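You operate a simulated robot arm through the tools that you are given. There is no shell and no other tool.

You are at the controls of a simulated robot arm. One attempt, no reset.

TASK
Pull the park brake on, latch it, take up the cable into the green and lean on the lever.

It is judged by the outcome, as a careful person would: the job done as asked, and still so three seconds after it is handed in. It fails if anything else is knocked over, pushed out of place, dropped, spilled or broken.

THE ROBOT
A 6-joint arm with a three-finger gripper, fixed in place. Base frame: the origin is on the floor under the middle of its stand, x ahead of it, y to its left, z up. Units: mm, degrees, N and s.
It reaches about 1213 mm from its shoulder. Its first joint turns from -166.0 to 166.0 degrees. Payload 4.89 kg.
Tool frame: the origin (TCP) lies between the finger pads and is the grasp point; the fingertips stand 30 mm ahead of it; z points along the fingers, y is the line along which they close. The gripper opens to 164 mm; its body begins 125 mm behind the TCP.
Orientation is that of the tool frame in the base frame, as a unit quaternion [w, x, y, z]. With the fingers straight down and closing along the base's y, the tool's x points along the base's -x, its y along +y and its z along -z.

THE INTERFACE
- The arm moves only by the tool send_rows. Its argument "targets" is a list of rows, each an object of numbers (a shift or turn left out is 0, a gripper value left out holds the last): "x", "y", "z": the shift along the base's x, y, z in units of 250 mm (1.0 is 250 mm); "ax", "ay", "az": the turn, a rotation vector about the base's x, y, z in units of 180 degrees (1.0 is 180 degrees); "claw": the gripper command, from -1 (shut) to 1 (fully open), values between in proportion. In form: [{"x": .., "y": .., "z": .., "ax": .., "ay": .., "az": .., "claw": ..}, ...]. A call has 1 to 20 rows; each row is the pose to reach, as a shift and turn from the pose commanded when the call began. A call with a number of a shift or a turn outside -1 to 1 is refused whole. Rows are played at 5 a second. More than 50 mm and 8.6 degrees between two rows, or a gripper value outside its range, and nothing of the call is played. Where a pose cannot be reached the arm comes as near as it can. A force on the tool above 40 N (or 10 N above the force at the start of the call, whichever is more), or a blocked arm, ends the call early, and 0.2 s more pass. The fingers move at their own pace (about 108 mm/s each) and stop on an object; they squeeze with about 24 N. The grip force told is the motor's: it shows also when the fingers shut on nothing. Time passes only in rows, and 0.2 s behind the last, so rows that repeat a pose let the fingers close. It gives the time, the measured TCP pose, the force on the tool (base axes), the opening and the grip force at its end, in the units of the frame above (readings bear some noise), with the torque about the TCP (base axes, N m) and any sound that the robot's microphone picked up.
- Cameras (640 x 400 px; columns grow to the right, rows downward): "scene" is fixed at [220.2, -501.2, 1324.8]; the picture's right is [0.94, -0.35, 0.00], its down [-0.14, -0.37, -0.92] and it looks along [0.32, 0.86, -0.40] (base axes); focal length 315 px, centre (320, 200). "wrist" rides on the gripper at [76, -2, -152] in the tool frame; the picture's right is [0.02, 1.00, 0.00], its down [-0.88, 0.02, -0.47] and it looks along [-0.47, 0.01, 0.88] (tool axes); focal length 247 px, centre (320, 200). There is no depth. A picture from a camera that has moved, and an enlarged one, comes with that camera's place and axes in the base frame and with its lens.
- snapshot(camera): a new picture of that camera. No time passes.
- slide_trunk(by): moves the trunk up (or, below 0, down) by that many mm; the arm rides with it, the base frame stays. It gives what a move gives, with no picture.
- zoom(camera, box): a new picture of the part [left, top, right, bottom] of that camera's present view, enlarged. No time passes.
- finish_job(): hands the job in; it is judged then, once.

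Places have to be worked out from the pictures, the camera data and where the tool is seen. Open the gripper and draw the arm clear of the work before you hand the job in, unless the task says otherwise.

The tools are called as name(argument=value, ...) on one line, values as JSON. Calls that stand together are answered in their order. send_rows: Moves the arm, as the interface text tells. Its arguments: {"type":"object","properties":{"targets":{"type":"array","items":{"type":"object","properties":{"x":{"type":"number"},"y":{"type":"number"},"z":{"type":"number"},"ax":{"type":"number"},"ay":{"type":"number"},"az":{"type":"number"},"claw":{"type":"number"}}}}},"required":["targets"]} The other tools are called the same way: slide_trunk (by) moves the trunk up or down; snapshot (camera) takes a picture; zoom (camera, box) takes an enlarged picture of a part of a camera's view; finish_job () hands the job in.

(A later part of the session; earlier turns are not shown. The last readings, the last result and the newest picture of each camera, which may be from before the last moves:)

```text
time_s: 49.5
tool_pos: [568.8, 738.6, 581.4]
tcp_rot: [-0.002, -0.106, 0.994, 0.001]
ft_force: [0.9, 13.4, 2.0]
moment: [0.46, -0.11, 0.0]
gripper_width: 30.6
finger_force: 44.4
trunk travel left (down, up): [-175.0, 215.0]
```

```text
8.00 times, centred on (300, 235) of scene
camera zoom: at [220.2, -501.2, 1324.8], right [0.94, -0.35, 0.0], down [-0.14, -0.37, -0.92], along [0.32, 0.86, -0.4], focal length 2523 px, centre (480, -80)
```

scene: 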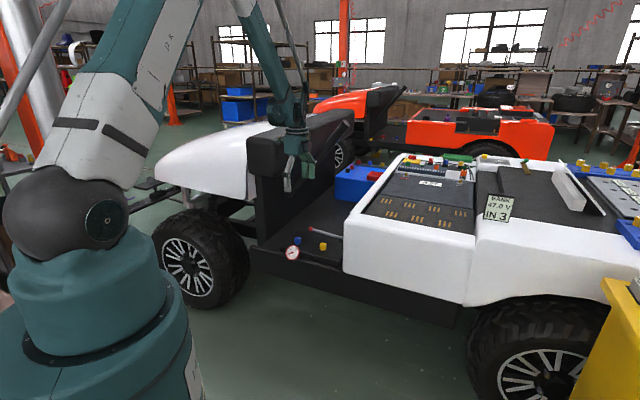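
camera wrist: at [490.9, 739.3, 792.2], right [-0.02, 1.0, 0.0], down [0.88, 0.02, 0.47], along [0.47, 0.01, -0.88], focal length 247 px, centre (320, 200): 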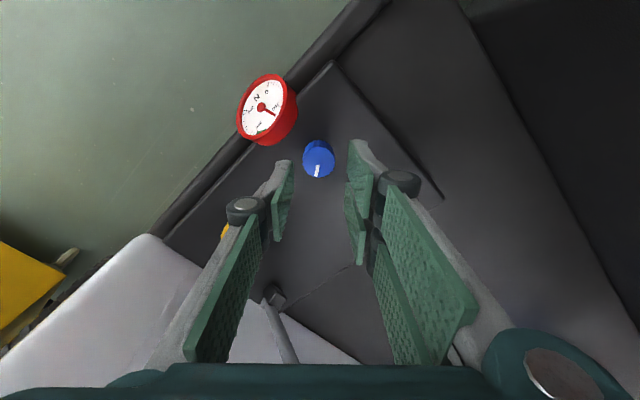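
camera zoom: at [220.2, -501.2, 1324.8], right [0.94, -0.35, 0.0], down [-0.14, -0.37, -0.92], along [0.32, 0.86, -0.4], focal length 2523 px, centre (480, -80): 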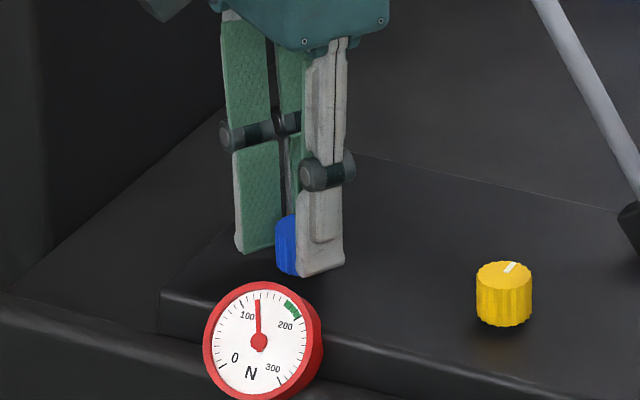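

The blue knob is held at this yaw. I turn it 40° counter-clockwise and check the gauge.

send_rows(targets=[{"az": 0.028}, {"az": 0.056}, {"az": 0.083}, {"az": 0.111}, {"az": 0.139}, {"az": 0.167}, {"az": 0.195}, {"az": 0.222}, {"az": 0.222}])

zoom(camera="wrist", box=[230, 50, 410, 250])

zoom(camera="scene", box=[278, 238, 308, 268])

```text
time_s: 51.5
tool_pos: [569.6, 738.3, 580.1]
tcp_rot: [-0.002, -0.44, 0.898, 0.0]
ft_force: [4.6, 9.4, -1.5]
moment: [0.66, -0.46, 0.0]
gripper_width: 30.5
finger_force: 45.1
trunk travel left (down, up): [-175.0, 215.0]
```

```text
2.00 times, centred on (320, 150) of wrist
camera zoom: at [524.7, 678.6, 733.2], right [-0.8, 0.6, 0.0], down [0.53, 0.71, 0.47], along [0.28, 0.38, -0.88], focal length 494 px, centre (320, 300)
```

zoom: 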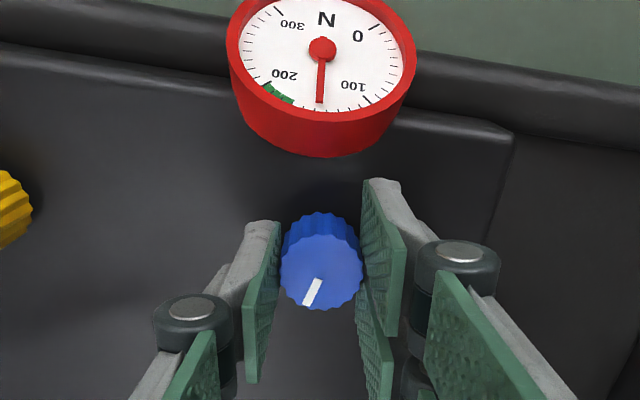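

```text
13.33 times, centred on (293, 253) of scene
camera zoom: at [220.2, -501.2, 1324.8], right [0.94, -0.35, 0.0], down [-0.14, -0.37, -0.92], along [0.32, 0.86, -0.4], focal length 4206 px, centre (680, -507)
```

zoom: 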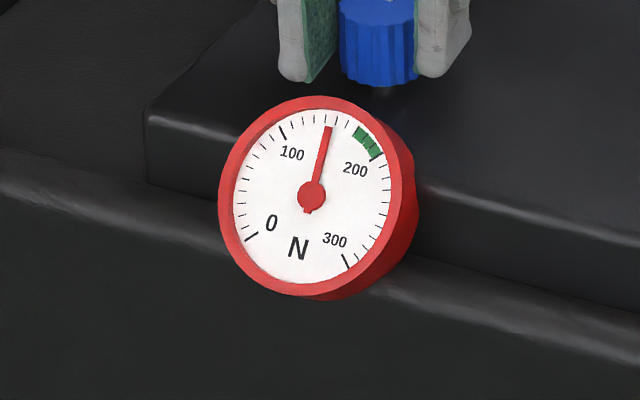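

The gauge rises about 0.5 N per degree and now reads about 144. I turn 13° more, then open for a regrasp.

send_rows(targets=[{"az": 0.025}, {"az": 0.05}, {"az": 0.072}, {"az": 0.072}, {"az": 0.072, "claw": -0.5}, {"az": 0.072, "claw": -0.5}, {"az": 0.072, "claw": -0.5, "z": 0.06}, {"az": 0.072, "z": 0.12}, {"az": 0.072, "z": 0.12}])

zoom(camera="wrist", box=[230, 50, 410, 250])

zoom(camera="scene", box=[278, 238, 308, 268])

```text
time_s: 53.5
tool_pos: [568.0, 738.2, 611.6]
tcp_rot: [-0.002, -0.539, 0.842, 0.0]
ft_force: [1.0, 0.7, -0.5]
moment: [0.0, 0.01, 0.0]
gripper_width: 40.9
finger_force: 0.1
trunk travel left (down, up): [-175.0, 215.0]
```

```text
2.00 times, centred on (320, 150) of wrist
camera zoom: at [539.1, 669.9, 764.2], right [-0.92, 0.4, 0.0], down [0.35, 0.81, 0.47], along [0.19, 0.43, -0.88], focal length 494 px, centre (320, 300)
```

zoom: 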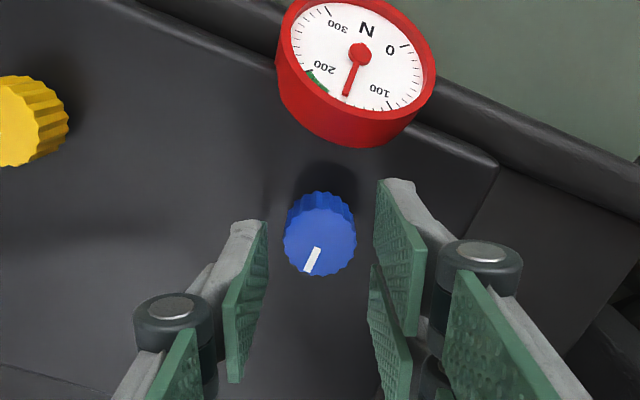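

```text
13.33 times, centred on (293, 253) of scene
camera zoom: at [220.2, -501.2, 1324.8], right [0.94, -0.35, 0.0], down [-0.14, -0.37, -0.92], along [0.32, 0.86, -0.4], focal length 4206 px, centre (680, -507)
```

zoom: 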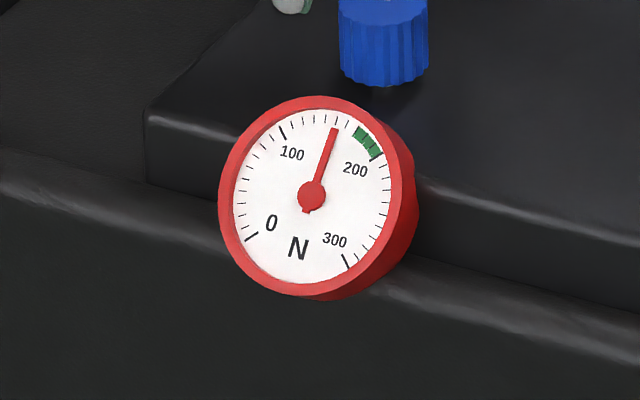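

The gauge is at about 150 and holds after release. I yaw the tool back 55° above the knob.

send_rows(targets=[{"az": -0.04}, {"az": -0.08}, {"az": -0.12}, {"az": -0.16}, {"az": -0.2}, {"az": -0.24}, {"az": -0.28}, {"az": -0.3056}, {"az": -0.3056}])

zoom(camera="wrist", box=[280, 130, 360, 210])

```text
time_s: 55.5
tool_pos: [568.0, 740.0, 610.9]
tcp_rot: [-0.001, -0.088, 0.996, 0.001]
ft_force: [-0.1, -0.3, -0.6]
moment: [-0.03, 0.03, 0.02]
gripper_width: 41.0
finger_force: 0.1
trunk travel left (down, up): [-175.0, 215.0]
```

```text
5.00 times, centred on (320, 170) of wrist
camera zoom: at [494.9, 724.8, 763.1], right [-0.2, 0.98, 0.0], down [0.87, 0.17, 0.47], along [0.46, 0.09, -0.88], focal length 1235 px, centre (320, 350)
```

zoom: 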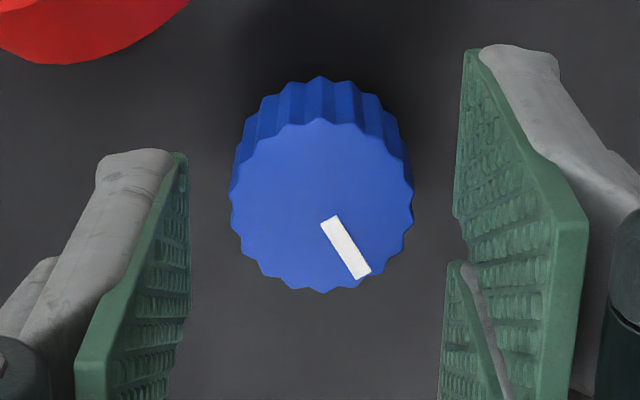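

The knob is centred well enough; I descend to z ≈ 580 and grip again.

send_rows(targets=[{"x": 0.004, "z": -0.06}, {"x": 0.004, "z": -0.122}, {"x": 0.004, "z": -0.122}, {"x": 0.004, "z": -0.122, "claw": -0.8}, {"x": 0.004, "z": -0.122, "claw": -0.8}, {"x": 0.004, "z": -0.122, "claw": -0.8}])

```text
time_s: 56.9
tool_pos: [570.3, 737.3, 578.5]
tcp_rot: [-0.001, -0.088, 0.996, 0.001]
ft_force: [-1.6, -3.9, -0.5]
moment: [-0.06, -0.1, -0.02]
gripper_width: 30.5
finger_force: 45.1
trunk travel left (down, up): [-175.0, 215.0]
```

The grip is good with low side load. I turn 45° counter-clockwise and read the gauge.

send_rows(targets=[{"az": 0.031}, {"az": 0.0625}, {"az": 0.094}, {"az": 0.125}, {"az": 0.156}, {"az": 0.1875}, {"az": 0.219}, {"az": 0.25}, {"az": 0.25}])

zoom(camera="wrist", box=[230, 50, 410, 250])

zoom(camera="scene", box=[278, 238, 308, 268])

```text
time_s: 58.9
tool_pos: [570.3, 738.8, 579.7]
tcp_rot: [-0.002, -0.463, 0.886, 0.0]
ft_force: [3.8, 12.0, -19.6]
moment: [0.81, -0.47, -0.03]
gripper_width: 30.4
finger_force: 44.8
trunk travel left (down, up): [-175.0, 215.0]
```

```text
2.00 times, centred on (320, 150) of wrist
camera zoom: at [528.4, 676.9, 731.4], right [-0.83, 0.55, 0.0], down [0.49, 0.73, 0.47], along [0.26, 0.39, -0.88], focal length 494 px, centre (320, 300)
```

zoom: 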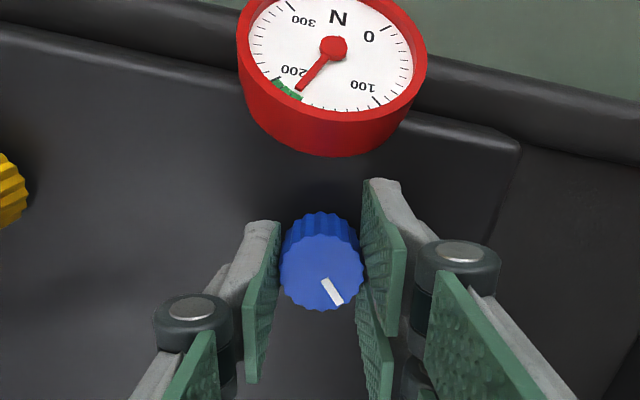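

```text
13.33 times, centred on (293, 253) of scene
camera zoom: at [220.2, -501.2, 1324.8], right [0.94, -0.35, 0.0], down [-0.14, -0.37, -0.92], along [0.32, 0.86, -0.4], focal length 4206 px, centre (680, -507)
```

zoom: 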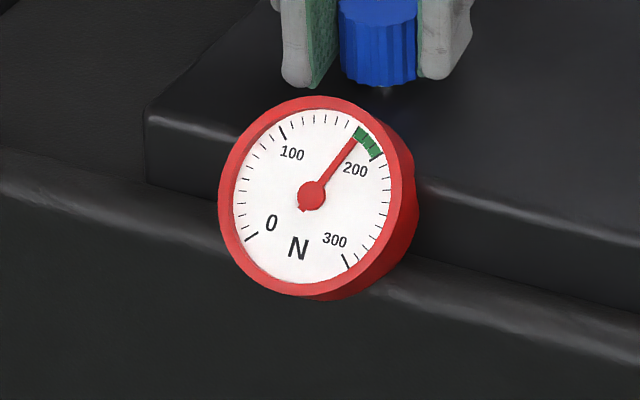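

The needle is just inside the low edge of the green at about 174. I add 10° more to bring it toward the middle.

send_rows(targets=[{"az": 0.02}, {"az": 0.04}, {"az": 0.056}, {"az": 0.056}])

zoom(camera="wrist", box=[290, 30, 370, 110])

zoom(camera="scene", box=[283, 243, 303, 263])

```text
time_s: 59.9
tool_pos: [570.9, 739.6, 579.6]
tcp_rot: [-0.002, -0.539, 0.842, 0.0]
ft_force: [-9.6, 14.2, -25.9]
moment: [0.31, 0.23, -0.01]
gripper_width: 30.5
finger_force: 44.6
trunk travel left (down, up): [-175.0, 215.0]
```

```text
5.00 times, centred on (330, 70) of wrist
camera zoom: at [540.4, 670.7, 731.5], right [-0.92, 0.4, 0.0], down [0.35, 0.81, 0.47], along [0.19, 0.43, -0.88], focal length 1235 px, centre (270, 850)
```

zoom: 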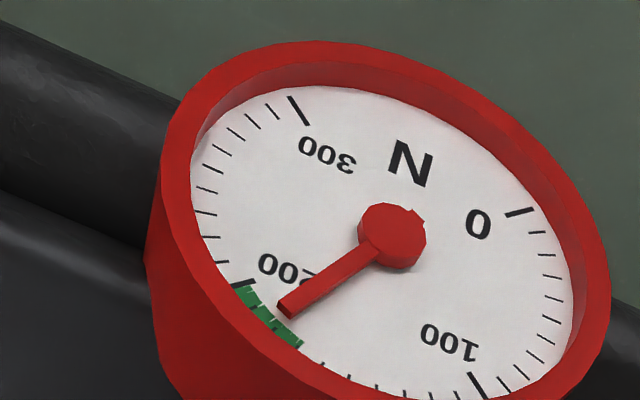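

```text
16.00 times, centred on (293, 253) of scene
camera zoom: at [220.2, -501.2, 1324.8], right [0.94, -0.35, 0.0], down [-0.14, -0.37, -0.92], along [0.32, 0.86, -0.4], focal length 5047 px, centre (752, -648)
```

zoom: 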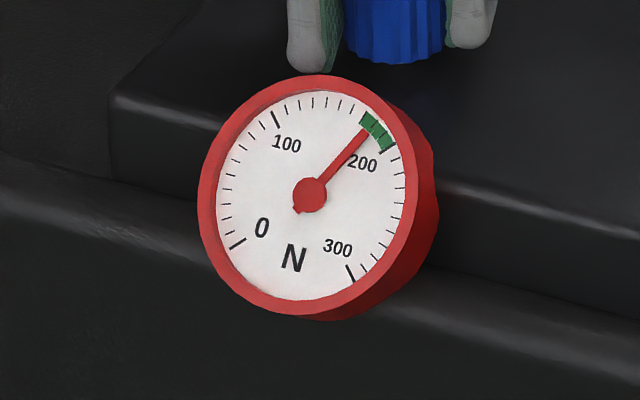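

The needle is inside the green, at about 178–180 of a band of about 165–198. I open gently, rise a little, and re-read it.

send_rows(targets=[{"claw": -0.5}, {"claw": -0.5}, {"claw": -0.5}, {"z": 0.06}, {"z": 0.16}, {"z": 0.3}, {"z": 0.46}, {"z": 0.6}, {"z": 0.6}])

zoom(camera="scene", box=[283, 243, 303, 263])

snapshot(camera="wrist")

zoom(camera="scene", box=[260, 180, 380, 280])

```text
time_s: 61.9
tool_pos: [568.9, 738.9, 729.0]
tcp_rot: [-0.002, -0.539, 0.843, 0.0]
ft_force: [-0.7, 0.8, 0.8]
moment: [0.01, 0.0, 0.0]
gripper_width: 41.0
finger_force: 0.0
trunk travel left (down, up): [-175.0, 215.0]
```

```text
16.00 times, centred on (293, 253) of scene
camera zoom: at [220.2, -501.2, 1324.8], right [0.94, -0.35, 0.0], down [-0.14, -0.37, -0.92], along [0.32, 0.86, -0.4], focal length 5047 px, centre (752, -648)
```

zoom: 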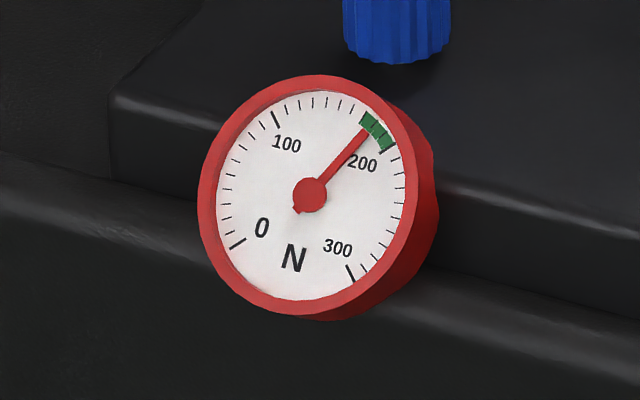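

```text
taken
camera wrist: at [539.7, 671.0, 882.3], right [-0.92, 0.4, 0.0], down [0.35, 0.81, 0.47], along [0.19, 0.43, -0.88], focal length 247 px, centre (320, 200)
```

wrist: 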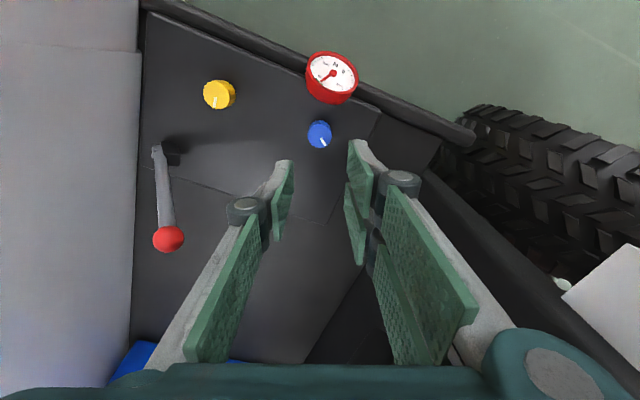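

```text
4.00 times, centred on (320, 230) of scene
camera zoom: at [220.2, -501.2, 1324.8], right [0.94, -0.35, 0.0], down [-0.14, -0.37, -0.92], along [0.32, 0.86, -0.4], focal length 1262 px, centre (320, 80)
```

zoom: 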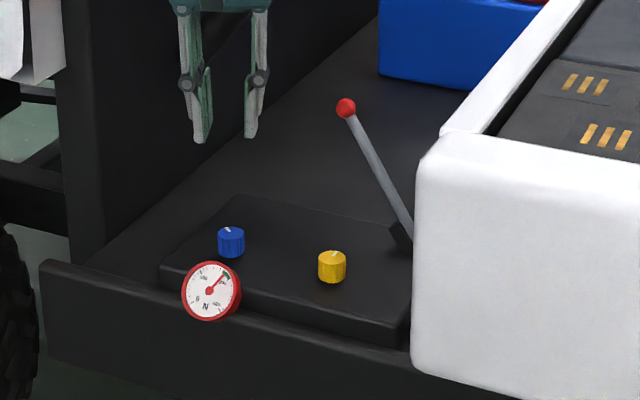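

The gauge holds in the green after release. For the lean test I will grip the lever again as before, so I first go up and across to above it, yawed to line up with its plane.

send_rows(targets=[{"z": 0.18, "claw": -0.1}, {"z": 0.36, "az": -0.03}, {"x": 0.03, "z": 0.392, "az": -0.075}, {"x": 0.07, "z": 0.392, "az": -0.12}, {"x": 0.11, "z": 0.392, "az": -0.165}, {"x": 0.15, "y": 0.01, "z": 0.392, "az": -0.21}, {"x": 0.19, "y": 0.01, "z": 0.392, "az": -0.255}, {"x": 0.23, "y": 0.01, "z": 0.392, "az": -0.3}, {"x": 0.27, "y": 0.01, "z": 0.392, "az": -0.345}, {"x": 0.31, "y": 0.02, "z": 0.392, "az": -0.39}, {"x": 0.35, "y": 0.02, "z": 0.392, "az": -0.435}, {"x": 0.4, "y": 0.023, "z": 0.392, "az": -0.48}, {"x": 0.45, "y": 0.023, "z": 0.392, "az": -0.525}, {"x": 0.5, "y": 0.023, "z": 0.392, "az": -0.57}, {"x": 0.54, "y": 0.023, "z": 0.392, "az": -0.611}, {"x": 0.54, "y": 0.023, "z": 0.392, "az": -0.611}])

snapshot(camera="wrist")

```text
time_s: 65.3
tool_pos: [704.2, 745.7, 827.7]
tcp_rot: [-0.002, 0.382, 0.924, 0.001]
ft_force: [-0.9, 0.2, 0.1]
moment: [0.0, 0.0, -0.02]
gripper_width: 73.7
finger_force: 0.1
trunk travel left (down, up): [-175.0, 215.0]
```

```text
taken
camera wrist: at [649.9, 798.6, 979.9], right [0.69, 0.72, 0.0], down [0.64, -0.61, 0.47], along [0.34, -0.32, -0.88], focal length 247 px, centre (320, 200)
```

wrist: 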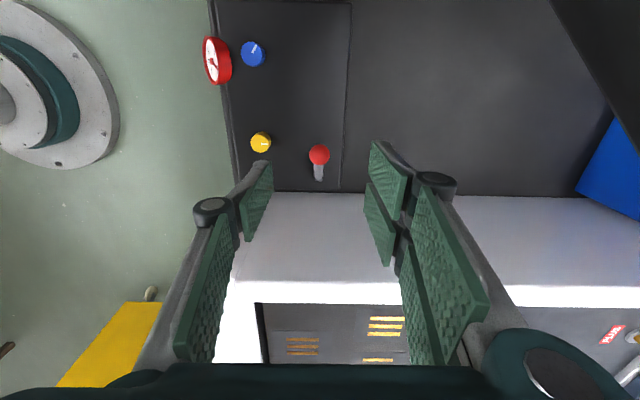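

The view matches the earlier retreat pose and the ball lies between the fingers. I tilt 20° and come down over the rod.

send_rows(targets=[{"x": 0.03, "y": -0.03, "ax": 0.02, "ay": 0.02}, {"x": 0.06, "y": -0.06, "ax": 0.04, "ay": 0.04}, {"x": 0.09, "y": -0.09, "ax": 0.06, "ay": 0.06}, {"x": 0.12, "y": -0.122, "ax": 0.0786, "ay": 0.0786}, {"x": 0.12, "y": -0.122, "z": -0.12, "ax": 0.0786, "ay": 0.0786}, {"x": 0.12, "y": -0.122, "z": -0.24, "ax": 0.0786, "ay": 0.0786}, {"x": 0.12, "y": -0.122, "z": -0.36, "ax": 0.0786, "ay": 0.0786}, {"x": 0.12, "y": -0.122, "z": -0.48, "ax": 0.0786, "ay": 0.0786}, {"x": 0.12, "y": -0.122, "z": -0.56, "ax": 0.0786, "ay": 0.0786}, {"x": 0.12, "y": -0.122, "z": -0.6, "ax": 0.0786, "ay": 0.0786}, {"x": 0.12, "y": -0.122, "z": -0.6, "ax": 0.0786, "ay": 0.0786}])

snapshot(camera="wrist")

zoom(camera="scene", box=[300, 180, 360, 260])

```text
time_s: 67.7
tool_pos: [735.7, 713.8, 678.2]
tcp_rot: [-0.162, 0.375, 0.91, 0.068]
ft_force: [-0.7, -0.7, 0.2]
moment: [-0.03, 0.03, 0.0]
gripper_width: 73.7
finger_force: 0.0
trunk travel left (down, up): [-175.0, 215.0]
```

```text
taken
camera wrist: at [720.2, 726.2, 847.0], right [0.69, 0.72, 0.01], down [0.72, -0.68, 0.14], along [0.11, -0.09, -0.99], focal length 247 px, centre (320, 200)
```

wrist: 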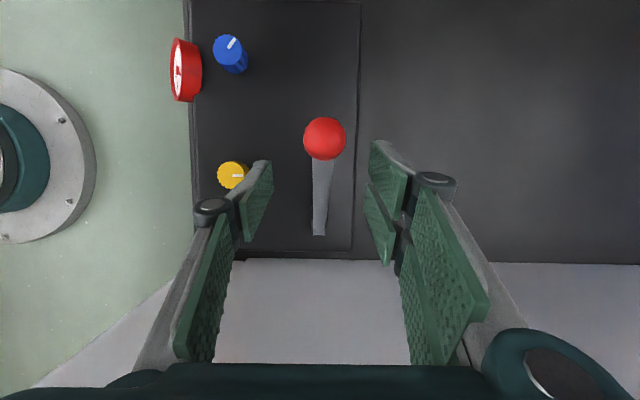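

```text
5.00 times, centred on (330, 220) of scene
camera zoom: at [220.2, -501.2, 1324.8], right [0.94, -0.35, 0.0], down [-0.14, -0.37, -0.92], along [0.32, 0.86, -0.4], focal length 1577 px, centre (270, 100)
```

zoom: 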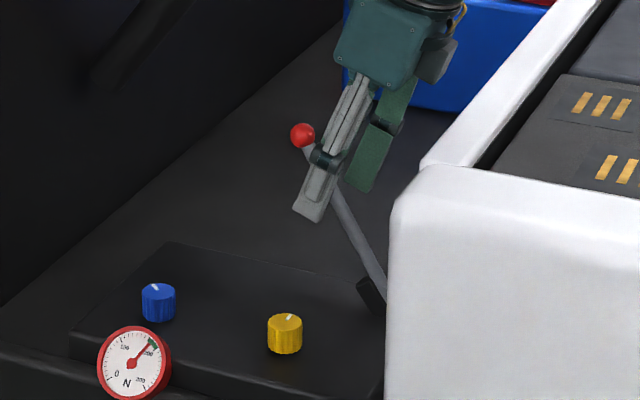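

The rod is centred again, so I close on it.

send_rows(targets=[{"claw": -0.6}, {"claw": -0.8}, {"claw": -1}, {"claw": -1}, {"claw": -1}])

zoom(camera="scene", box=[283, 243, 303, 263])

```text
time_s: 68.9
tool_pos: [734.8, 713.5, 678.9]
tcp_rot: [-0.162, 0.375, 0.91, 0.069]
ft_force: [27.1, 29.5, 5.2]
moment: [0.61, -0.67, -0.08]
gripper_width: 13.2
finger_force: 45.1
trunk travel left (down, up): [-175.0, 215.0]
```

```text
16.00 times, centred on (293, 253) of scene
camera zoom: at [220.2, -501.2, 1324.8], right [0.94, -0.35, 0.0], down [-0.14, -0.37, -0.92], along [0.32, 0.86, -0.4], focal length 5047 px, centre (752, -648)
```

zoom: 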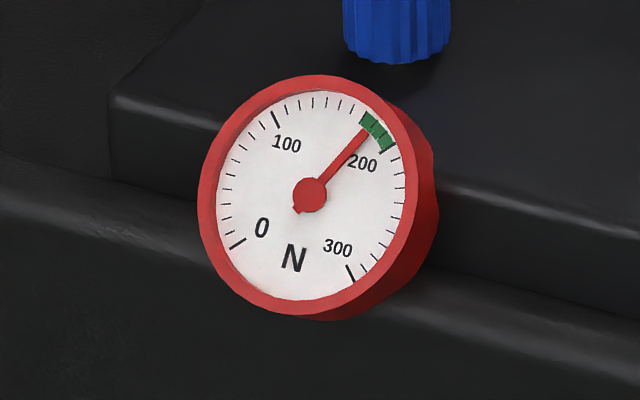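

There is about 40 N of side load from a slightly off-centre grip, so I shift toward +w by 2.5 mm to relieve it.

send_rows(targets=[{"x": 0.004, "y": 0.004}, {"x": 0.007, "y": 0.007}, {"x": 0.007, "y": 0.007}])

```text
time_s: 69.7
tool_pos: [735.7, 713.2, 677.7]
tcp_rot: [-0.161, 0.375, 0.911, 0.066]
ft_force: [-5.8, -5.6, 1.7]
moment: [-0.27, 0.34, -0.11]
gripper_width: 13.2
finger_force: 45.2
trunk travel left (down, up): [-175.0, 215.0]
```

The load is nearly gone. I now lean on the lever in the release direction, starting with a 2–4 mm push along the arc.

send_rows(targets=[{"x": -0.0025, "y": 0.0025, "z": -0.0022}, {"x": -0.0051, "y": 0.0051, "z": -0.0043}, {"x": -0.0077, "y": 0.0077, "z": -0.0065}, {"x": -0.0102, "y": 0.0102, "z": -0.0086}, {"x": -0.0102, "y": 0.0102, "z": -0.0086}])

zoom(camera="scene", box=[283, 243, 303, 263])

zoom(camera="scene", box=[300, 180, 360, 260])

```text
time_s: 70.4
tool_pos: [736.2, 713.9, 678.6]
tcp_rot: [-0.161, 0.376, 0.91, 0.067]
ft_force: [-3.4, -8.1, 17.3]
moment: [-0.44, 0.09, -0.11]
gripper_width: 13.1
finger_force: 44.8
trunk travel left (down, up): [-175.0, 215.0]
stopped in row 3: the force on the tool passed its limit at 42 N (the readings are from after the stop); the commanded pose is now the measured one
```

```text
16.00 times, centred on (293, 253) of scene
camera zoom: at [220.2, -501.2, 1324.8], right [0.94, -0.35, 0.0], down [-0.14, -0.37, -0.92], along [0.32, 0.86, -0.4], focal length 5047 px, centre (752, -648)
```

zoom: 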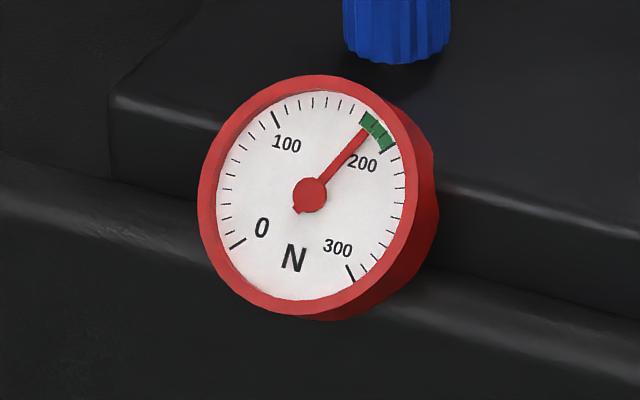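

```text
5.00 times, centred on (330, 220) of scene
camera zoom: at [220.2, -501.2, 1324.8], right [0.94, -0.35, 0.0], down [-0.14, -0.37, -0.92], along [0.32, 0.86, -0.4], focal length 1577 px, centre (270, 100)
```

zoom: 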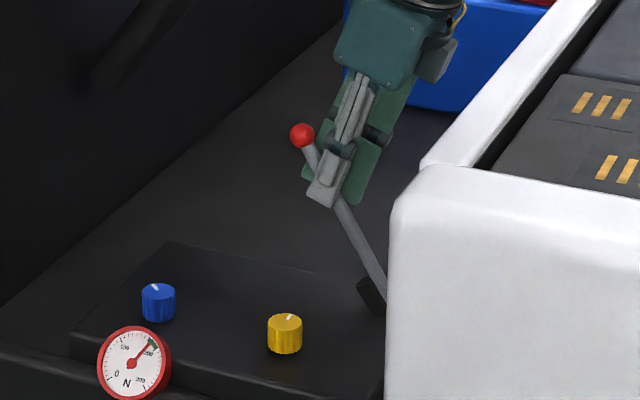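

The lever held against more than 40 N, where before the latch it slid at 12 N, so it is latched and the gauge has not moved. I make the lean sustained: push to about 30 N and hold for a couple of seconds.

send_rows(targets=[{"x": -0.0013, "y": 0.0013, "z": -0.0011}, {"x": -0.0026, "y": 0.0026, "z": -0.0022}, {"x": -0.0038, "y": 0.0038, "z": -0.003}, {"x": -0.0038, "y": 0.0038, "z": -0.003}, {"x": -0.0038, "y": 0.0038, "z": -0.003}, {"x": -0.0038, "y": 0.0038, "z": -0.003}, {"x": -0.0038, "y": 0.0038, "z": -0.003}])

zoom(camera="scene", box=[283, 243, 303, 263])

```text
time_s: 72.0
tool_pos: [735.3, 715.1, 676.8]
tcp_rot: [-0.161, 0.376, 0.91, 0.067]
ft_force: [14.9, -14.8, 18.9]
moment: [-0.96, -0.75, -0.06]
gripper_width: 13.1
finger_force: 44.6
trunk travel left (down, up): [-175.0, 215.0]
```

```text
16.00 times, centred on (293, 253) of scene
camera zoom: at [220.2, -501.2, 1324.8], right [0.94, -0.35, 0.0], down [-0.14, -0.37, -0.92], along [0.32, 0.86, -0.4], focal length 5047 px, centre (752, -648)
```

zoom: 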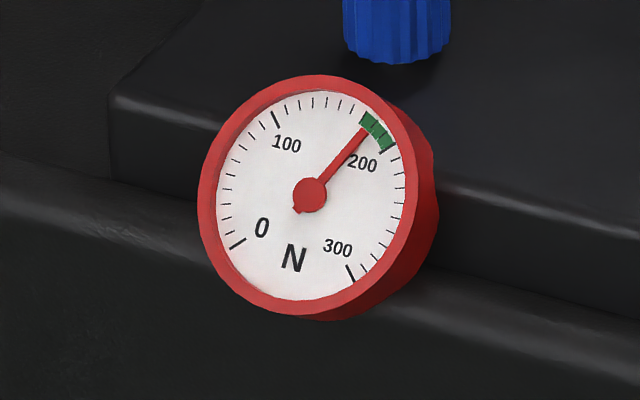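

I am leaning at about 28 N along the release direction, and the lever and gauge are steady. I increase it to about 38 N and hold for 3 s.

send_rows(targets=[{"x": -0.0009, "y": 0.0009, "z": -0.0006}, {"x": -0.0018, "y": 0.0018, "z": -0.0011}, {"x": -0.0018, "y": 0.0018, "z": -0.0011}, {"x": -0.0018, "y": 0.0018, "z": -0.0011}, {"x": -0.0018, "y": 0.0018, "z": -0.0011}, {"x": -0.0018, "y": 0.0018, "z": -0.0011}, {"x": -0.0018, "y": 0.0018, "z": -0.0011}, {"x": -0.0018, "y": 0.0018, "z": -0.0011}, {"x": -0.0018, "y": 0.0018, "z": -0.0011}, {"x": -0.0018, "y": 0.0018, "z": -0.0011}, {"x": -0.0018, "y": 0.0018, "z": -0.0011}, {"x": -0.0018, "y": 0.0018, "z": -0.0011}, {"x": -0.0018, "y": 0.0018, "z": -0.0011}, {"x": -0.0018, "y": 0.0018, "z": -0.0011}, {"x": -0.0018, "y": 0.0018, "z": -0.0011}])

zoom(camera="scene", box=[283, 243, 303, 263])

snapshot(camera="wrist")

```text
time_s: 75.2
tool_pos: [734.1, 716.9, 676.6]
tcp_rot: [-0.161, 0.376, 0.91, 0.068]
ft_force: [-5.0, -7.7, 8.4]
moment: [-0.53, -0.06, -0.09]
gripper_width: 13.3
finger_force: 44.8
trunk travel left (down, up): [-175.0, 215.0]
```

```text
16.00 times, centred on (293, 253) of scene
camera zoom: at [220.2, -501.2, 1324.8], right [0.94, -0.35, 0.0], down [-0.14, -0.37, -0.92], along [0.32, 0.86, -0.4], focal length 5047 px, centre (752, -648)
```

zoom: 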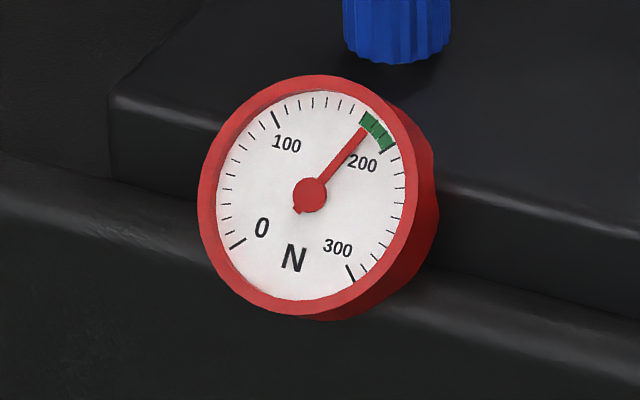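

```text
taken
camera wrist: at [719.4, 729.6, 844.6], right [0.69, 0.72, 0.01], down [0.71, -0.68, 0.14], along [0.11, -0.09, -0.99], focal length 247 px, centre (320, 200)
```

wrist: 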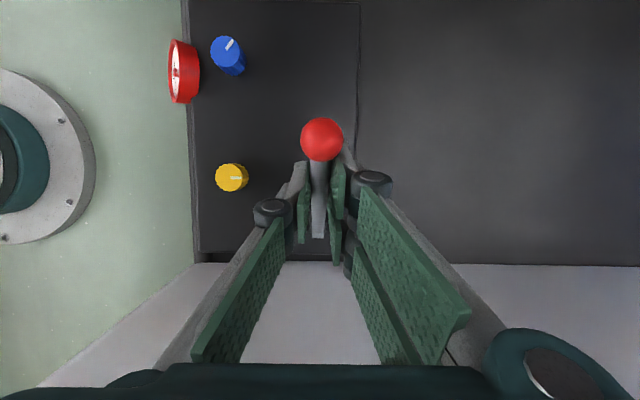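

The force eased to about 12 N because my grip slipped on the rod. I check whether the lever or gauge moved at all.

zoom(camera="scene", box=[288, 244, 304, 258])

zoom(camera="scene", box=[300, 180, 360, 260])

```text
16.00 times, centred on (296, 251) of scene
camera zoom: at [220.2, -501.2, 1324.8], right [0.94, -0.35, 0.0], down [-0.14, -0.37, -0.92], along [0.32, 0.86, -0.4], focal length 5047 px, centre (704, -616)
```

zoom: 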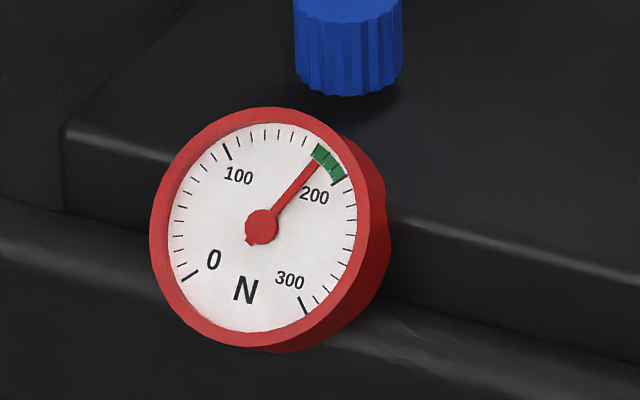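

```text
5.00 times, centred on (330, 220) of scene
camera zoom: at [220.2, -501.2, 1324.8], right [0.94, -0.35, 0.0], down [-0.14, -0.37, -0.92], along [0.32, 0.86, -0.4], focal length 1577 px, centre (270, 100)
```

zoom: 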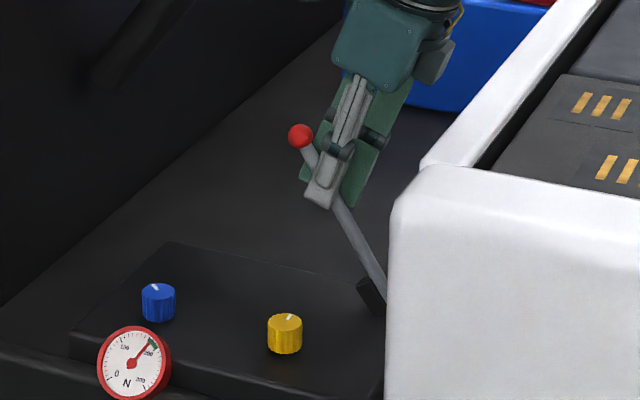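

The ball moved down by about 2 mm (about 1°), so the lever has either settled onto its latch or is creeping. I push a little more to see whether it now holds firm.

send_rows(targets=[{"x": -0.0015, "y": 0.0015, "z": -0.0012}, {"x": -0.003, "y": 0.003, "z": -0.0024}, {"x": -0.0045, "y": 0.0045, "z": -0.0036}, {"x": -0.0045, "y": 0.0045, "z": -0.0036}, {"x": -0.0045, "y": 0.0045, "z": -0.0036}])

zoom(camera="scene", box=[283, 243, 303, 263])

zoom(camera="scene", box=[310, 190, 350, 250])

```text
time_s: 76.4
tool_pos: [734.3, 716.7, 674.3]
tcp_rot: [-0.16, 0.376, 0.91, 0.067]
ft_force: [0.5, -29.6, 14.8]
moment: [-1.33, -0.45, -0.09]
gripper_width: 13.1
finger_force: 45.3
trunk travel left (down, up): [-175.0, 215.0]
```

```text
16.00 times, centred on (293, 253) of scene
camera zoom: at [220.2, -501.2, 1324.8], right [0.94, -0.35, 0.0], down [-0.14, -0.37, -0.92], along [0.32, 0.86, -0.4], focal length 5047 px, centre (752, -648)
```

zoom: 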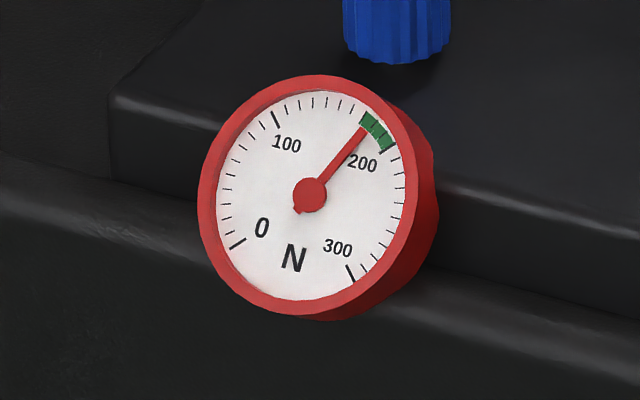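

```text
6.67 times, centred on (330, 220) of scene
camera zoom: at [220.2, -501.2, 1324.8], right [0.94, -0.35, 0.0], down [-0.14, -0.37, -0.92], along [0.32, 0.86, -0.4], focal length 2103 px, centre (253, 67)
```

zoom: 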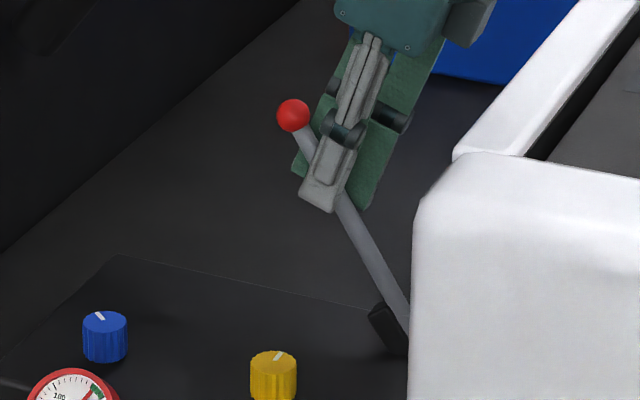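

It is firm again at about 26 N. I hold there for 2.5 s to check that nothing creeps.

send_rows(targets=[{"x": -0.002, "y": -0.002}, {"x": -0.003, "y": -0.003}, {"x": -0.003, "y": -0.003}, {"x": -0.003, "y": -0.003}, {"x": -0.003, "y": -0.003}, {"x": -0.003, "y": -0.003}, {"x": -0.003, "y": -0.003}, {"x": -0.003, "y": -0.003}, {"x": -0.003, "y": -0.003}, {"x": -0.003, "y": -0.003}, {"x": -0.003, "y": -0.003}, {"x": -0.003, "y": -0.003}])

zoom(camera="scene", box=[283, 243, 303, 263])

zoom(camera="scene", box=[310, 190, 350, 250])

```text
time_s: 79.0
tool_pos: [732.7, 717.0, 673.4]
tcp_rot: [-0.16, 0.377, 0.91, 0.067]
ft_force: [24.7, 8.1, 14.7]
moment: [-0.48, -1.24, 0.04]
gripper_width: 12.9
finger_force: 44.7
trunk travel left (down, up): [-175.0, 215.0]
```

```text
16.00 times, centred on (293, 253) of scene
camera zoom: at [220.2, -501.2, 1324.8], right [0.94, -0.35, 0.0], down [-0.14, -0.37, -0.92], along [0.32, 0.86, -0.4], focal length 5047 px, centre (752, -648)
```

zoom: 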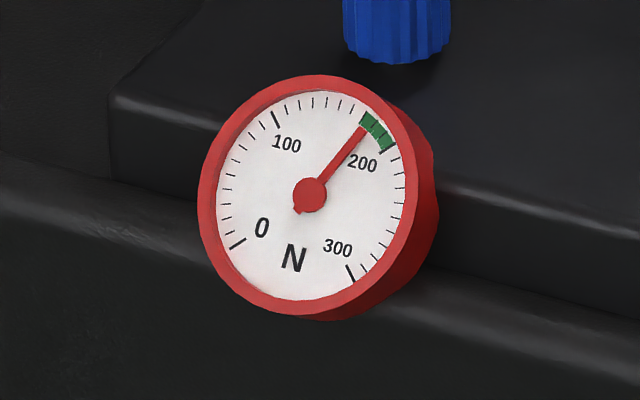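

```text
6.67 times, centred on (330, 220) of scene
camera zoom: at [220.2, -501.2, 1324.8], right [0.94, -0.35, 0.0], down [-0.14, -0.37, -0.92], along [0.32, 0.86, -0.4], focal length 2103 px, centre (253, 67)
```

zoom: 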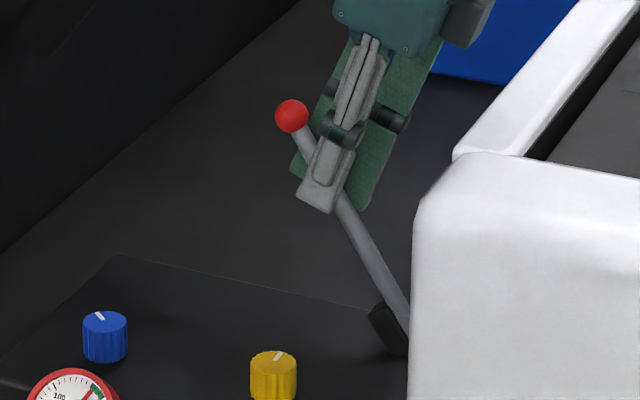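

The lever sits about 1–2 mm lower under load and the gauge shows about 175. I back off the push to see whether it springs back.

send_rows(targets=[{"x": 0.004, "y": -0.001, "z": 0.003}, {"x": 0.007, "y": -0.002, "z": 0.005}, {"x": 0.007, "y": -0.002, "z": 0.005}, {"x": 0.007, "y": -0.002, "z": 0.005}])

zoom(camera="scene", box=[283, 243, 303, 263])

zoom(camera="scene", box=[310, 190, 350, 250])

```text
time_s: 80.0
tool_pos: [732.4, 715.4, 674.7]
tcp_rot: [-0.161, 0.375, 0.911, 0.065]
ft_force: [-15.8, 10.3, -13.9]
moment: [1.17, 1.14, 0.03]
gripper_width: 12.7
finger_force: 45.6
trunk travel left (down, up): [-175.0, 215.0]
```

```text
16.00 times, centred on (293, 253) of scene
camera zoom: at [220.2, -501.2, 1324.8], right [0.94, -0.35, 0.0], down [-0.14, -0.37, -0.92], along [0.32, 0.86, -0.4], focal length 5047 px, centre (752, -648)
```

zoom: 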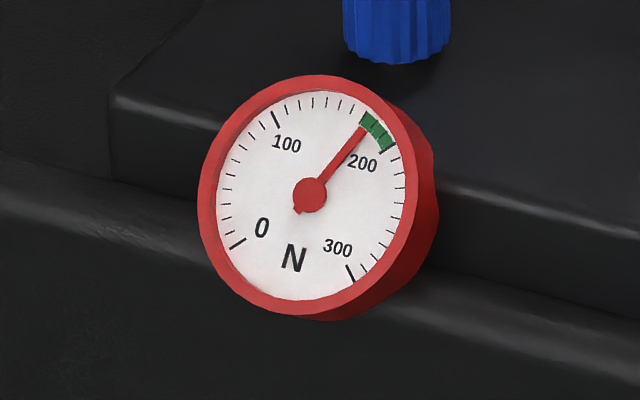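

```text
6.67 times, centred on (330, 220) of scene
camera zoom: at [220.2, -501.2, 1324.8], right [0.94, -0.35, 0.0], down [-0.14, -0.37, -0.92], along [0.32, 0.86, -0.4], focal length 2103 px, centre (253, 67)
```

zoom: 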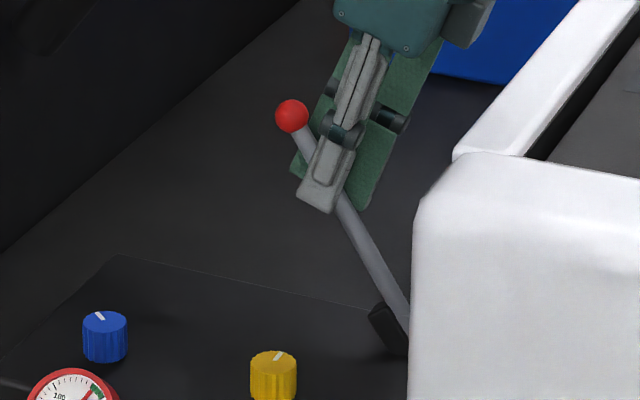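

The lever keeps its place against 23 N upward too, so the latch is a firm lock that only gave about 1° under the sustained lean. I hold a gentle upward pull for a few seconds to bring it back toward the top.

send_rows(targets=[{"x": 0.001, "y": -0.001, "z": 0.001}, {"x": 0.0015, "y": -0.0015, "z": 0.0015}, {"x": 0.0015, "y": -0.0015, "z": 0.0015}, {"x": 0.002, "y": -0.002, "z": 0.002}, {"x": 0.002, "y": -0.002, "z": 0.002}, {"x": 0.003, "y": -0.003, "z": 0.0025}, {"x": 0.003, "y": -0.003, "z": 0.0025}, {"x": 0.003, "y": -0.003, "z": 0.003}, {"x": 0.003, "y": -0.003, "z": 0.003}, {"x": 0.004, "y": -0.004, "z": 0.0035}, {"x": 0.004, "y": -0.004, "z": 0.0035}, {"x": 0.004, "y": -0.004, "z": 0.0035}, {"x": 0.004, "y": -0.004, "z": 0.0035}])

zoom(camera="scene", box=[283, 243, 303, 263])

zoom(camera="scene", box=[310, 190, 350, 250])

```text
time_s: 80.7
tool_pos: [733.3, 716.9, 675.0]
tcp_rot: [-0.161, 0.375, 0.911, 0.065]
ft_force: [-3.5, 6.4, -9.6]
moment: [0.17, 0.13, -0.02]
gripper_width: 12.9
finger_force: 45.0
trunk travel left (down, up): [-175.0, 215.0]
stopped in row 3: the force on the tool passed its limit at 40 N (the readings are from after the stop); the commanded pose is now the measured one
```

```text
16.00 times, centred on (293, 253) of scene
camera zoom: at [220.2, -501.2, 1324.8], right [0.94, -0.35, 0.0], down [-0.14, -0.37, -0.92], along [0.32, 0.86, -0.4], focal length 5047 px, centre (752, -648)
```

zoom: 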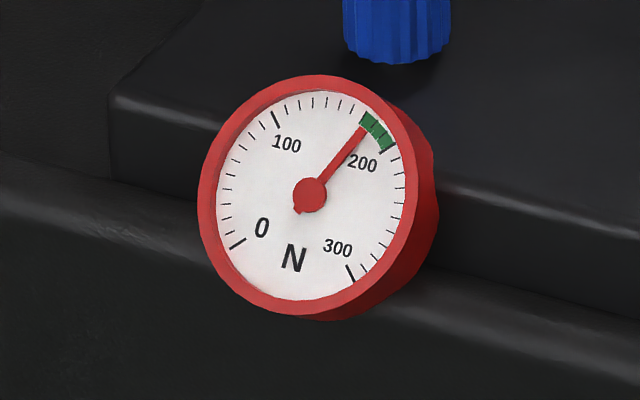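

```text
6.67 times, centred on (330, 220) of scene
camera zoom: at [220.2, -501.2, 1324.8], right [0.94, -0.35, 0.0], down [-0.14, -0.37, -0.92], along [0.32, 0.86, -0.4], focal length 2103 px, centre (253, 67)
```

zoom: 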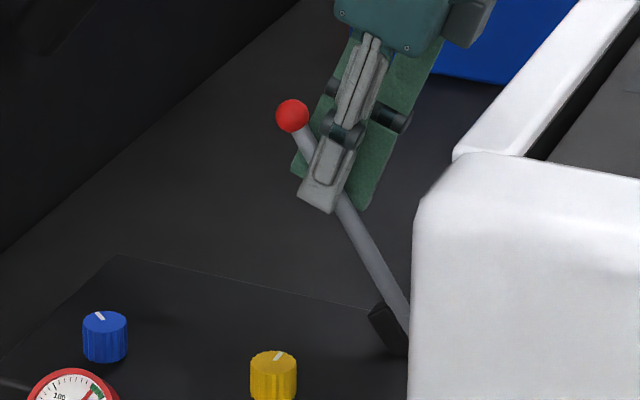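

The lever also withstood 40 N upward, so it is solidly locked and the gauge reads about 175. I do one clean, sustained lean in the release direction at about 30–35 N.

send_rows(targets=[{"x": -0.0025, "y": 0.0025, "z": -0.002}, {"x": -0.005, "y": 0.005, "z": -0.004}, {"x": -0.0065, "y": 0.0065, "z": -0.0055}, {"x": -0.0065, "y": 0.0065, "z": -0.0055}, {"x": -0.0065, "y": 0.0065, "z": -0.0055}, {"x": -0.0065, "y": 0.0065, "z": -0.0055}, {"x": -0.0067, "y": 0.0067, "z": -0.0056}, {"x": -0.0067, "y": 0.0067, "z": -0.0056}])

zoom(camera="scene", box=[283, 243, 303, 263])

```text
time_s: 82.5
tool_pos: [733.4, 717.1, 674.5]
tcp_rot: [-0.162, 0.377, 0.91, 0.066]
ft_force: [27.7, -14.0, 7.1]
moment: [-0.47, -0.9, 0.06]
gripper_width: 13.0
finger_force: 45.1
trunk travel left (down, up): [-175.0, 215.0]
```

```text
16.00 times, centred on (293, 253) of scene
camera zoom: at [220.2, -501.2, 1324.8], right [0.94, -0.35, 0.0], down [-0.14, -0.37, -0.92], along [0.32, 0.86, -0.4], focal length 5047 px, centre (752, -648)
```

zoom: 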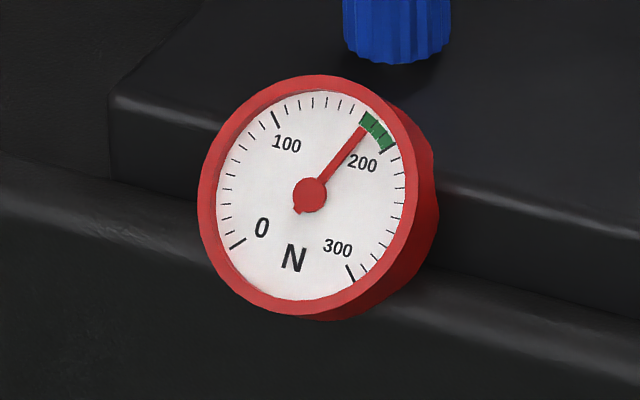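

About 30 N is held. I add a bit more, to roughly 38 N, and hold about 2 s.

send_rows(targets=[{"x": -0.0006, "y": 0.0006, "z": -0.0006}, {"x": -0.001, "y": 0.001, "z": -0.0012}, {"x": -0.001, "y": 0.001, "z": -0.0014}, {"x": -0.0011, "y": 0.0011, "z": -0.0016}, {"x": -0.0012, "y": 0.0012, "z": -0.0018}, {"x": -0.0013, "y": 0.0013, "z": -0.002}, {"x": -0.0014, "y": 0.0014, "z": -0.0022}, {"x": -0.0015, "y": 0.0015, "z": -0.0022}])

zoom(camera="scene", box=[283, 243, 303, 263])

zoom(camera="scene", box=[310, 190, 350, 250])

```text
time_s: 84.3
tool_pos: [731.9, 717.8, 673.4]
tcp_rot: [-0.161, 0.376, 0.91, 0.067]
ft_force: [34.5, -0.2, 13.6]
moment: [-0.49, -1.53, 0.15]
gripper_width: 13.0
finger_force: 44.5
trunk travel left (down, up): [-175.0, 215.0]
```

```text
16.00 times, centred on (293, 253) of scene
camera zoom: at [220.2, -501.2, 1324.8], right [0.94, -0.35, 0.0], down [-0.14, -0.37, -0.92], along [0.32, 0.86, -0.4], focal length 5047 px, centre (752, -648)
```

zoom: 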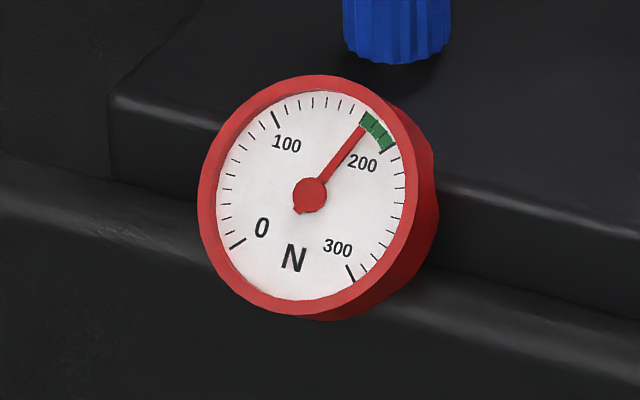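

```text
6.67 times, centred on (330, 220) of scene
camera zoom: at [220.2, -501.2, 1324.8], right [0.94, -0.35, 0.0], down [-0.14, -0.37, -0.92], along [0.32, 0.86, -0.4], focal length 2103 px, centre (253, 67)
```

zoom: 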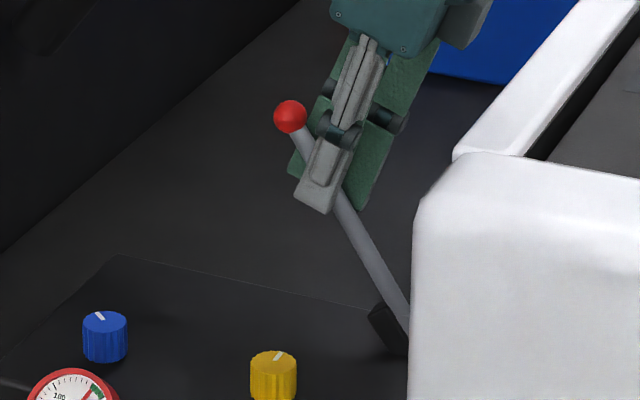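

I leaned with up to about 37 N; the lever stayed up with only slight give and the gauge is still in the green. I relax the push, open, and retreat up.

send_rows(targets=[{"x": 0.004, "y": -0.0005, "z": 0.002}, {"x": 0.007, "y": -0.001, "z": 0.003}, {"x": 0.007, "y": -0.001, "z": 0.003, "claw": -0.6}, {"x": 0.007, "y": -0.001, "z": 0.003, "claw": -0.1}, {"x": 0.007, "y": -0.001, "z": 0.003, "claw": -0.1}, {"x": 0.007, "y": -0.001, "z": 0.003, "claw": -0.1}, {"x": 0.007, "y": -0.001, "z": 0.12}, {"x": 0.007, "y": -0.001, "z": 0.28}, {"x": 0.007, "y": -0.001, "z": 0.44}, {"x": 0.007, "y": -0.001, "z": 0.6}, {"x": -0.02, "y": 0.03, "z": 0.62, "ax": -0.02, "ay": -0.02}, {"x": -0.05, "y": 0.06, "z": 0.62, "ax": -0.04, "ay": -0.04}, {"x": -0.08, "y": 0.09, "z": 0.62, "ax": -0.06, "ay": -0.06}, {"x": -0.11, "y": 0.12, "z": 0.62, "ax": -0.0786, "ay": -0.0786}, {"x": -0.11, "y": 0.12, "z": 0.62, "ax": -0.0786, "ay": -0.0786}])

zoom(camera="scene", box=[283, 243, 303, 263])

zoom(camera="scene", box=[260, 180, 380, 280])

```text
time_s: 87.5
tool_pos: [703.3, 748.6, 827.7]
tcp_rot: [-0.001, 0.381, 0.925, -0.001]
ft_force: [0.9, 0.3, 0.2]
moment: [-0.03, -0.02, 0.02]
gripper_width: 74.0
finger_force: 0.1
trunk travel left (down, up): [-175.0, 215.0]
```

```text
16.00 times, centred on (293, 253) of scene
camera zoom: at [220.2, -501.2, 1324.8], right [0.94, -0.35, 0.0], down [-0.14, -0.37, -0.92], along [0.32, 0.86, -0.4], focal length 5047 px, centre (752, -648)
```

zoom: 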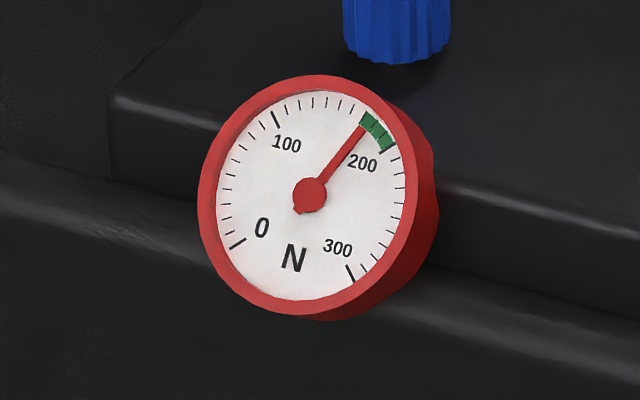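

```text
4.00 times, centred on (320, 230) of scene
camera zoom: at [220.2, -501.2, 1324.8], right [0.94, -0.35, 0.0], down [-0.14, -0.37, -0.92], along [0.32, 0.86, -0.4], focal length 1262 px, centre (320, 80)
```

zoom: 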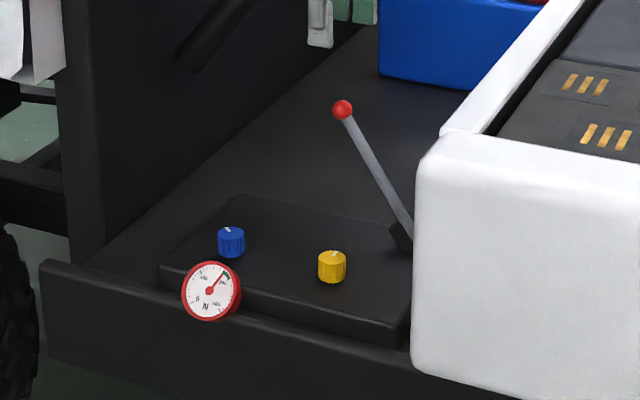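

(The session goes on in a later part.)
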